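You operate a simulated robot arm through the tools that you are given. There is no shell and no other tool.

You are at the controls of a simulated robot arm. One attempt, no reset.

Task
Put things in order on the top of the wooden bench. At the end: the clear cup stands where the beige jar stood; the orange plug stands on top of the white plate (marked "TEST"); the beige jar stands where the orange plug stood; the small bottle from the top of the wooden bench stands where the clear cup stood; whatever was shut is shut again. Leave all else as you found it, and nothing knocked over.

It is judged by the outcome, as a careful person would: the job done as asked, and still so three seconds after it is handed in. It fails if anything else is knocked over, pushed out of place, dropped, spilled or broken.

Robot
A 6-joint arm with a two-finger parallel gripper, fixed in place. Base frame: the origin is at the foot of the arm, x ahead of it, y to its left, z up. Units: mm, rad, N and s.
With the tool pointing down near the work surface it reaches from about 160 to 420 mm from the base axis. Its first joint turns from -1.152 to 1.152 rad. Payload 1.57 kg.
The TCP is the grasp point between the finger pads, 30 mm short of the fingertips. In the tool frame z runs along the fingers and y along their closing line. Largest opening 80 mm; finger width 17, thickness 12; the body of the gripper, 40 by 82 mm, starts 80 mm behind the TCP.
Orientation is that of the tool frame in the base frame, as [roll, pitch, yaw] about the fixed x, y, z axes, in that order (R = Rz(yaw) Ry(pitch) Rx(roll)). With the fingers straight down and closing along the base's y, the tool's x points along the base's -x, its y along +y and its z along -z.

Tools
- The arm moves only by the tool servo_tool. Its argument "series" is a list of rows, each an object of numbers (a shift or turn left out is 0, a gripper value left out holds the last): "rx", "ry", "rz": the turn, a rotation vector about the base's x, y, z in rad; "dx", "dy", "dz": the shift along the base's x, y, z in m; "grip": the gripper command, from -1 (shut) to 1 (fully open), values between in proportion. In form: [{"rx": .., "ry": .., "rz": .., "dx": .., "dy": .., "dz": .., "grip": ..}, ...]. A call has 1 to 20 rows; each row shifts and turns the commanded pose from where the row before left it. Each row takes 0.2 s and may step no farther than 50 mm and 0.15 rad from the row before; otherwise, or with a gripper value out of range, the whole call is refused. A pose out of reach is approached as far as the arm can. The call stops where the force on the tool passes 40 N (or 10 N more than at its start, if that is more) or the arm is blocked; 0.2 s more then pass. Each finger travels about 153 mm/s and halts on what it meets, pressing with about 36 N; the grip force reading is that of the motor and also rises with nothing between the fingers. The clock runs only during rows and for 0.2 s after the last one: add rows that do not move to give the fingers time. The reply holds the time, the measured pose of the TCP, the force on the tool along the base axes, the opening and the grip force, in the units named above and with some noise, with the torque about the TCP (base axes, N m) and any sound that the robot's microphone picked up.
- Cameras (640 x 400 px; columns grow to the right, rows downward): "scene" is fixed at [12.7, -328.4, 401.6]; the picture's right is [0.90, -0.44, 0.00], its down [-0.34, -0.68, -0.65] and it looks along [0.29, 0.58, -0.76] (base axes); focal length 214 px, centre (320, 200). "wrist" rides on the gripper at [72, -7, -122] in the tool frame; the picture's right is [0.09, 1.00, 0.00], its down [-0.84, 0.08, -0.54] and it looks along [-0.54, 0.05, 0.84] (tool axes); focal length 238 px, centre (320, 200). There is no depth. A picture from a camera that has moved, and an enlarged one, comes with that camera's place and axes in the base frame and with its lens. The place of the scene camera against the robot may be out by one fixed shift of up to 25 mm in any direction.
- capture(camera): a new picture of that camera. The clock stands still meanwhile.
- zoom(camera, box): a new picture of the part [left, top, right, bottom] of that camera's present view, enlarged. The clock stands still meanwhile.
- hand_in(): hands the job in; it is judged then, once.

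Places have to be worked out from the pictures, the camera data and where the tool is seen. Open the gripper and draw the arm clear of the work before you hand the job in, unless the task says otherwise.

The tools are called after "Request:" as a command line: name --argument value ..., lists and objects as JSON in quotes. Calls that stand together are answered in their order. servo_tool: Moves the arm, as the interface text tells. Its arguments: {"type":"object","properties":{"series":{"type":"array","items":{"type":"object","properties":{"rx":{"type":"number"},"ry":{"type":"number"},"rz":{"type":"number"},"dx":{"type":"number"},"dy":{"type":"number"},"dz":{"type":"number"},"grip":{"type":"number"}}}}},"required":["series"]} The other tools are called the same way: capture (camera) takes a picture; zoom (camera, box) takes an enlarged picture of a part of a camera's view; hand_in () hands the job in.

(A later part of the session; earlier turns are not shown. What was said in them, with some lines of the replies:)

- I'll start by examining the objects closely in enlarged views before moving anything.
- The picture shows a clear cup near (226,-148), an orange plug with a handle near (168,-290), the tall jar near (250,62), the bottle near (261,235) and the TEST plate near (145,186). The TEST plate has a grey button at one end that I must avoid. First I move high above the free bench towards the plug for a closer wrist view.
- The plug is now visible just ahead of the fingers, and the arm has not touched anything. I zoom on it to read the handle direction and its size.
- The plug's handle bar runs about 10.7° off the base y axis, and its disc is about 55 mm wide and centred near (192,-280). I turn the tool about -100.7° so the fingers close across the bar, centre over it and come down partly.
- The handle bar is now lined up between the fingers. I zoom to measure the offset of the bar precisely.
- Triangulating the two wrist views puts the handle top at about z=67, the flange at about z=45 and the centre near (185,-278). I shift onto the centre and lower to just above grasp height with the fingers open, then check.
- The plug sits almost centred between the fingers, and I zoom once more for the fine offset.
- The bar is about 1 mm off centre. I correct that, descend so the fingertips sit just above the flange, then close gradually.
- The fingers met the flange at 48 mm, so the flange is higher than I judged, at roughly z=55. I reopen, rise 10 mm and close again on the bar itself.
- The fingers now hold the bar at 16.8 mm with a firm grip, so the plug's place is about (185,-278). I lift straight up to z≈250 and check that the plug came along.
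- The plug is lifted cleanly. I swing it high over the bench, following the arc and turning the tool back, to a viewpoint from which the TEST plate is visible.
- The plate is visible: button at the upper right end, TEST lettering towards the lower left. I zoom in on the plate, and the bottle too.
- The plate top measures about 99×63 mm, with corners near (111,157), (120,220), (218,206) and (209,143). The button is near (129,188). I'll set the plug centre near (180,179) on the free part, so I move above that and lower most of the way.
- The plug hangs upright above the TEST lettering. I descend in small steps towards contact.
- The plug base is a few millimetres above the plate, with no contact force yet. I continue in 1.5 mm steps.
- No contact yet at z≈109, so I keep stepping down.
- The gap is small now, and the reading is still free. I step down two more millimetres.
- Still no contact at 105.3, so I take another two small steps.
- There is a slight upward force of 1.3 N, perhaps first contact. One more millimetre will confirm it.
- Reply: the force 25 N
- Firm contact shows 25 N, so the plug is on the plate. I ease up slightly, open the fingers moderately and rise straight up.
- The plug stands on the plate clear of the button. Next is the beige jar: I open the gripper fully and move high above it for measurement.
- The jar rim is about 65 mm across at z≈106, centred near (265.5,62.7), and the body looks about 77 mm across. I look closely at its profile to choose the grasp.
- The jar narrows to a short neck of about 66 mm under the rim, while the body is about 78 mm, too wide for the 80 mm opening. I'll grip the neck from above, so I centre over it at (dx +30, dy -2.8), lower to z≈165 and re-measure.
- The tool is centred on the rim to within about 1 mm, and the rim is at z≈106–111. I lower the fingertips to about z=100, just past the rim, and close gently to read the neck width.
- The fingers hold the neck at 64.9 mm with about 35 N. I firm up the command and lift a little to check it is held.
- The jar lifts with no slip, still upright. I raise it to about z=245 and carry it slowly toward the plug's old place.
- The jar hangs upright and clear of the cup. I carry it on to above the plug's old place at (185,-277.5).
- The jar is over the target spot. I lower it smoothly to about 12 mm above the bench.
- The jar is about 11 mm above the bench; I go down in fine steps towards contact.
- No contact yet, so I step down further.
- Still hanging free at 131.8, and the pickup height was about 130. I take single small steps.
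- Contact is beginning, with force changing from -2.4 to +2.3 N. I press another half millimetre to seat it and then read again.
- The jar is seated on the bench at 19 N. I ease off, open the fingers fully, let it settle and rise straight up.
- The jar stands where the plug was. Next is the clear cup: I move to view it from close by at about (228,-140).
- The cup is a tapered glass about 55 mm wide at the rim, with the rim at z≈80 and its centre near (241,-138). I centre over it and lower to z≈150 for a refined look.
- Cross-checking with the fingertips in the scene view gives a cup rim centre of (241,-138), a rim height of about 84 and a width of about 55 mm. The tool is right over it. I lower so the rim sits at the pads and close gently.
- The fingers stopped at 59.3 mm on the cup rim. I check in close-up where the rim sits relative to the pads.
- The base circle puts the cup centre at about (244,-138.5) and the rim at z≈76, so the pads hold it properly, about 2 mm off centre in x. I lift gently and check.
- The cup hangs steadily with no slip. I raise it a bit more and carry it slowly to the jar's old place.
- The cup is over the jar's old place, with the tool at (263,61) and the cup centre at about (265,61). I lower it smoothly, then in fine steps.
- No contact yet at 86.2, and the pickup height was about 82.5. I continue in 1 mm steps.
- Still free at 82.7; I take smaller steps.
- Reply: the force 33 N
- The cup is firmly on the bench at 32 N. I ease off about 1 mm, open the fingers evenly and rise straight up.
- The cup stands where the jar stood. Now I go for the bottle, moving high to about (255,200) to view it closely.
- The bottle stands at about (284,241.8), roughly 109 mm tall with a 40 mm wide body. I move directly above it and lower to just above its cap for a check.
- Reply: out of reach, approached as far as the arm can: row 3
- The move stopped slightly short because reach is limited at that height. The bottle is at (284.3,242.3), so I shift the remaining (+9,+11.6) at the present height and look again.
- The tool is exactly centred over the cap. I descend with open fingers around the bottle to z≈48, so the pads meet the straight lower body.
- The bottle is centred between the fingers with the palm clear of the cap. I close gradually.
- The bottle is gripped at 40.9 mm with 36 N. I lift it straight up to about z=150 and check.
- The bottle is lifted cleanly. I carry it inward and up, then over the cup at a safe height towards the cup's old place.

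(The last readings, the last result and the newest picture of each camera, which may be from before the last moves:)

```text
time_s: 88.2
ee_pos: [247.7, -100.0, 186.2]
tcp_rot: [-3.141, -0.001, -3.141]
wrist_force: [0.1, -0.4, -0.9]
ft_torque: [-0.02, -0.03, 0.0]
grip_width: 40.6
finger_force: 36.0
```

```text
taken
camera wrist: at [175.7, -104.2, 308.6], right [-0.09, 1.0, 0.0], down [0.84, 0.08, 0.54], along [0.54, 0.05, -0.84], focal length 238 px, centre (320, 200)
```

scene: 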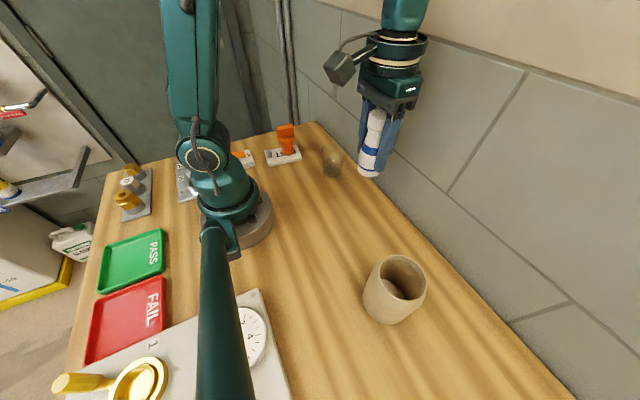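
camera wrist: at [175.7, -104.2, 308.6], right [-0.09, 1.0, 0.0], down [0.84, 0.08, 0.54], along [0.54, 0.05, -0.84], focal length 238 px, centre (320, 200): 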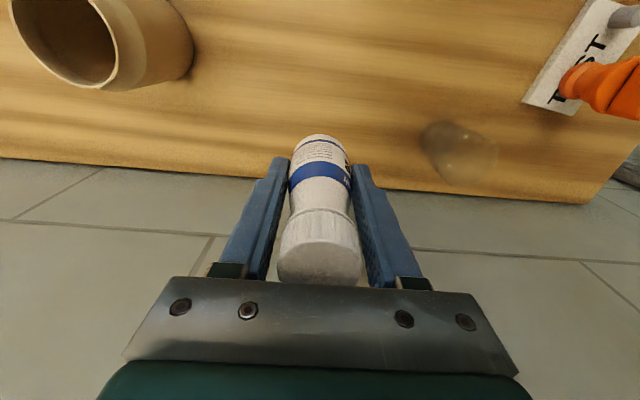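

The bottle is past the cup, and the tool is at true (247.7,-97.2). I move the last (-4.1,-41.3) and lower most of the way.

Request:
servo_tool --series '[{"dx": -0.001, "dy": -0.012}, {"dx": -0.001, "dy": -0.012}, {"dx": -0.0011, "dy": -0.011}, {"dx": -0.001, "dy": -0.0063}, {}, {"dz": -0.01}, {"dz": -0.016}, {"dz": -0.016}, {"dz": -0.016}, {"dz": -0.016}, {"dz": -0.016}, {"dz": -0.016}, {"dz": -0.012}, {"dz": -0.006}, {}]'

Request:
capture --camera "wrist"

Request:
zoom --camera "scene" --box '[330, 150, 450, 260]'

```text
time_s: 91.4
ee_pos: [244.0, -141.5, 63.4]
tcp_rot: [3.142, -0.001, -3.141]
wrist_force: [0.4, -0.2, -0.7]
ft_torque: [0.04, 0.02, -0.01]
grip_width: 40.9
finger_force: 35.6
```

```text
taken
camera wrist: at [172.1, -145.7, 185.9], right [-0.09, 1.0, 0.0], down [0.84, 0.08, 0.54], along [0.54, 0.05, -0.84], focal length 238 px, centre (320, 200)
```

wrist: 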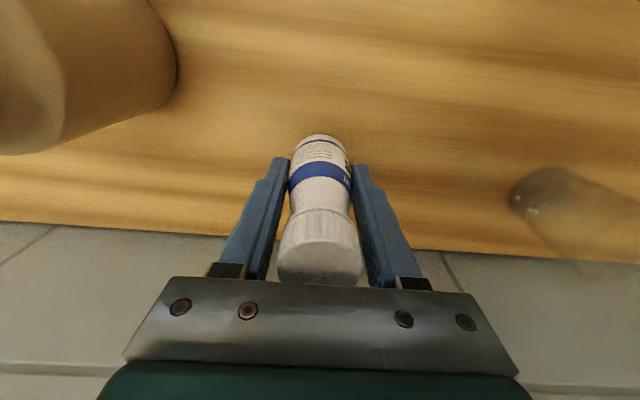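

```text
3.64 times, centred on (390, 205) of scene
camera zoom: at [12.7, -328.4, 401.6], right [0.9, -0.44, 0.0], down [-0.34, -0.68, -0.65], along [0.29, 0.58, -0.76], focal length 780 px, centre (66, 182)
```

zoom: 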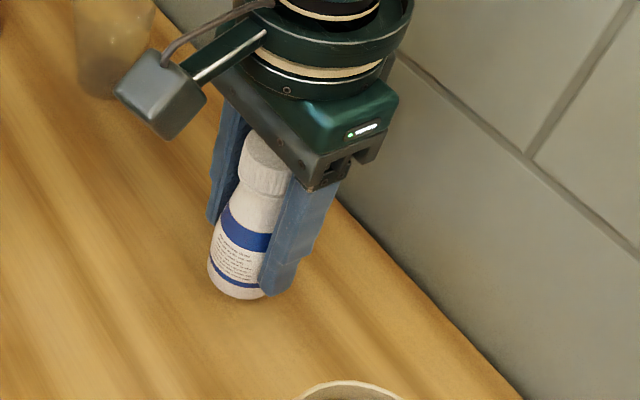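

The bottle is at the right spot, about 13 mm above the bench. I go down in decreasing steps.

Request:
servo_tool --series '[{"dz": -0.004}, {"dz": -0.003}, {"dz": -0.002}, {"dz": -0.001}, {}]'

Request:
servo_tool --series '[{"dz": -0.001}, {"dz": -0.001}, {}]'

```text
time_s: 92.6
ee_pos: [243.8, -139.9, 53.8]
tcp_rot: [-3.141, -0.001, -3.141]
wrist_force: [-0.7, 0.5, -0.7]
ft_torque: [-0.03, 0.02, -0.02]
grip_width: 40.7
finger_force: 35.6
```

```text
time_s: 93.4
ee_pos: [244.1, -139.5, 51.0]
tcp_rot: [-3.141, 0.002, -3.141]
wrist_force: [0.4, -0.2, -1.2]
ft_torque: [0.02, -0.01, 0.01]
grip_width: 40.6
finger_force: 36.2
```

Nearly there with no contact yet; I take sub-millimetre steps.

Request:
servo_tool --series '[{"dz": -0.0007}, {}]'

Request:
servo_tool --series '[{"dz": -0.0006}, {}]'

```text
time_s: 94.0
ee_pos: [244.7, -140.3, 50.6]
tcp_rot: [3.14, 0.001, 3.141]
wrist_force: [-2.0, 1.0, 2.8]
ft_torque: [0.05, 0.03, -0.02]
grip_width: 40.8
finger_force: 36.2
```

```text
time_s: 94.6
ee_pos: [244.9, -140.5, 50.8]
tcp_rot: [3.141, 0.003, 3.141]
wrist_force: [-1.5, 1.0, 11.4]
ft_torque: [0.04, 0.02, -0.06]
grip_width: 41.0
finger_force: 36.1
```

The bottle is on the bench at 11 N. I ease off slightly, open the fingers evenly and rise straight up.

Request:
servo_tool --series '[{"dz": 0.0004}, {}, {"grip": 0.1}, {"grip": 0.3}, {"grip": 0.6}, {"grip": 1.0}, {}, {}, {"dz": 0.012}, {"dz": 0.02}, {"dz": 0.02}, {"dz": 0.025}, {"dz": 0.03}, {"dz": 0.03}, {"dz": 0.03}, {}]'

Request:
capture --camera "wrist"

Request:
capture --camera "scene"

```text
time_s: 98.0
ee_pos: [244.0, -141.0, 217.7]
tcp_rot: [3.141, -0.001, 3.141]
wrist_force: [1.3, 0.4, -0.3]
ft_torque: [0.02, -0.04, -0.04]
grip_width: 80.1
finger_force: 0.0
```

```text
taken
camera wrist: at [172.2, -145.9, 340.2], right [-0.09, 1.0, 0.0], down [0.84, 0.08, 0.54], along [0.54, 0.05, -0.84], focal length 238 px, centre (320, 200)
```

wrist: 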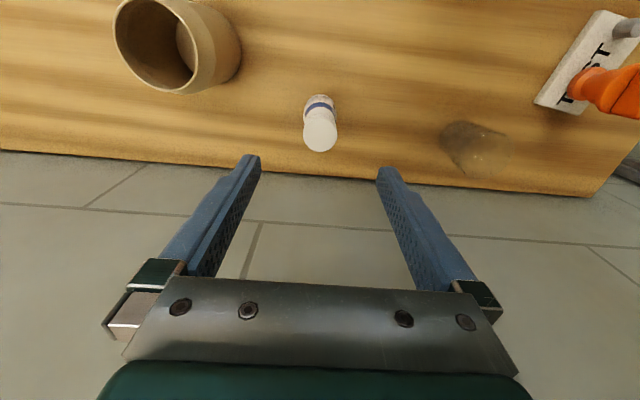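

```text
taken
```

scene: 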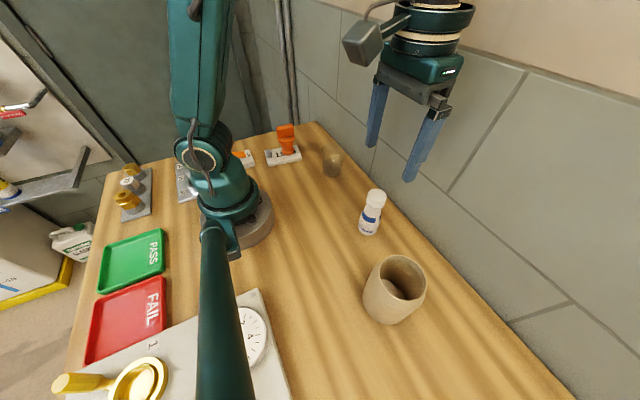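

All four items are placed. I verify the jar's position against the plug's original one, and check every item in close-up.

Request:
zoom --camera "scene" --box '[330, 180, 450, 330]'

Request:
zoom --camera "scene" --box '[220, 80, 380, 200]'

Request:
zoom --camera "wrist" --box '[100, 0, 360, 170]'

```text
2.67 times, centred on (390, 255) of scene
camera zoom: at [12.7, -328.4, 401.6], right [0.9, -0.44, 0.0], down [-0.34, -0.68, -0.65], along [0.29, 0.58, -0.76], focal length 572 px, centre (133, 53)
```

zoom: 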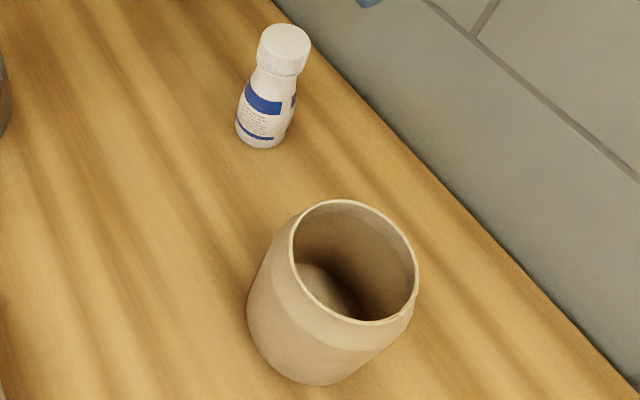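

```text
3.33 times, centred on (300, 140) of scene
camera zoom: at [12.7, -328.4, 401.6], right [0.9, -0.44, 0.0], down [-0.34, -0.68, -0.65], along [0.29, 0.58, -0.76], focal length 715 px, centre (387, 400)
```

zoom: 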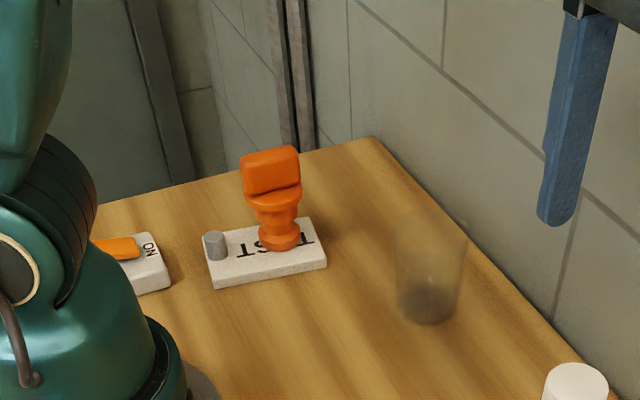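

```text
2.35 times, centred on (230, 85) of wrist
camera zoom: at [172.2, -145.9, 340.2], right [-0.09, 1.0, 0.0], down [0.84, 0.08, 0.54], along [0.54, 0.05, -0.84], focal length 561 px, centre (532, 471)
```

zoom: 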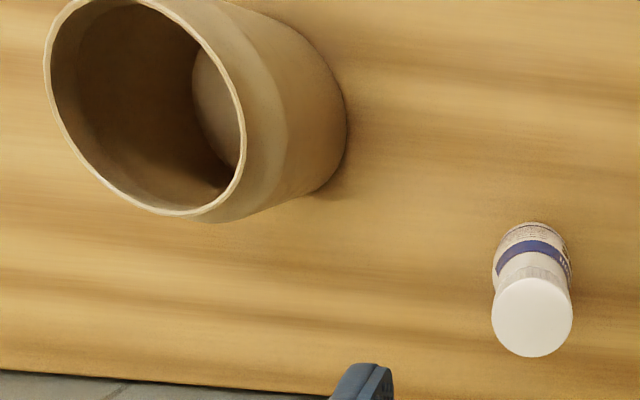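

Comparing the same views, the bottle base matches the cup's former base. The jar base matches the plug's former place within about 3 mm, the cup matches the jar's, and the plug stands on the plate clear of the button. I draw the open gripper away to its starting area, clear of everything.

Request:
servo_tool --series '[{"dx": 0.009, "dy": 0.014}, {"dx": 0.009, "dy": 0.014}, {"dx": 0.009, "dy": 0.014}, {"dx": 0.009, "dy": 0.014}, {"dx": 0.009, "dy": 0.014}, {"dx": 0.009, "dy": 0.014}, {}, {}]'

Request:
capture --camera "scene"

Request:
capture --camera "wrist"

```text
time_s: 99.8
ee_pos: [299.0, -57.4, 216.9]
tcp_rot: [3.14, -0.002, -3.141]
wrist_force: [1.3, 1.4, 0.2]
ft_torque: [0.01, -0.03, 0.01]
grip_width: 79.7
finger_force: 0.1
```

```text
taken
```

scene: 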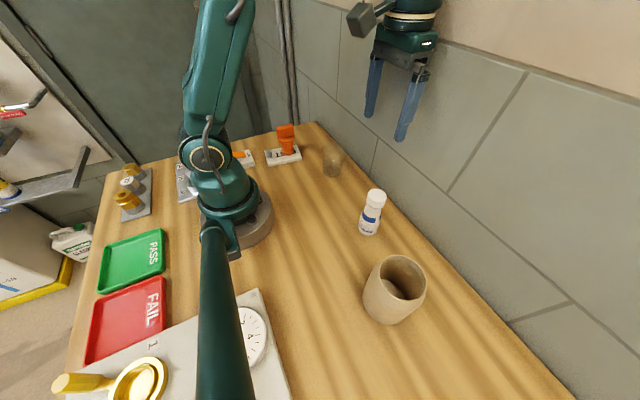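

```text
taken
camera wrist: at [226.1, -62.1, 339.3], right [-0.09, 1.0, 0.0], down [0.84, 0.08, 0.54], along [0.54, 0.05, -0.84], focal length 238 px, centre (320, 200)
```

wrist: 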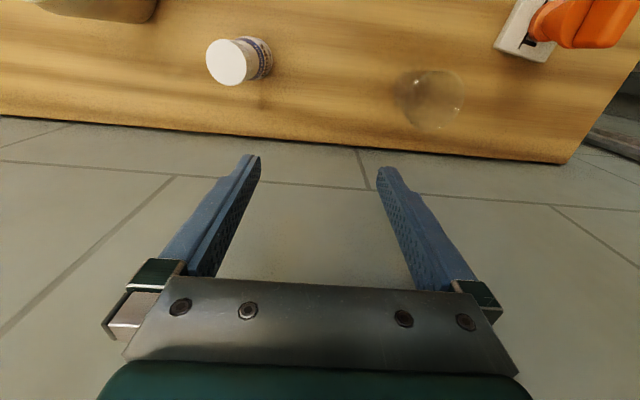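

Everything is standing in its place, the gripper is open and the arm is clear; nothing else was disturbed and nothing was opened. I hand the job in.

Request:
hand_in

```text
The job is handed in.
```

The bench is in order as you asked, and I've handed the job in:

- **Clear cup:** it stands where the beige jar stood.
- **Orange plug:** it stands on the white "TEST" plate, clear of the plate's grey button.
- **Beige jar:** it stands where the orange plug stood, within about 3 mm by the scene camera.
- **Small bottle:** it stands where the clear cup stood.

I opened nothing that had been shut, so nothing needed closing. In the last pictures nothing was knocked over or visibly moved. The gripper is open and the arm is back near its starting position, clear of the work.
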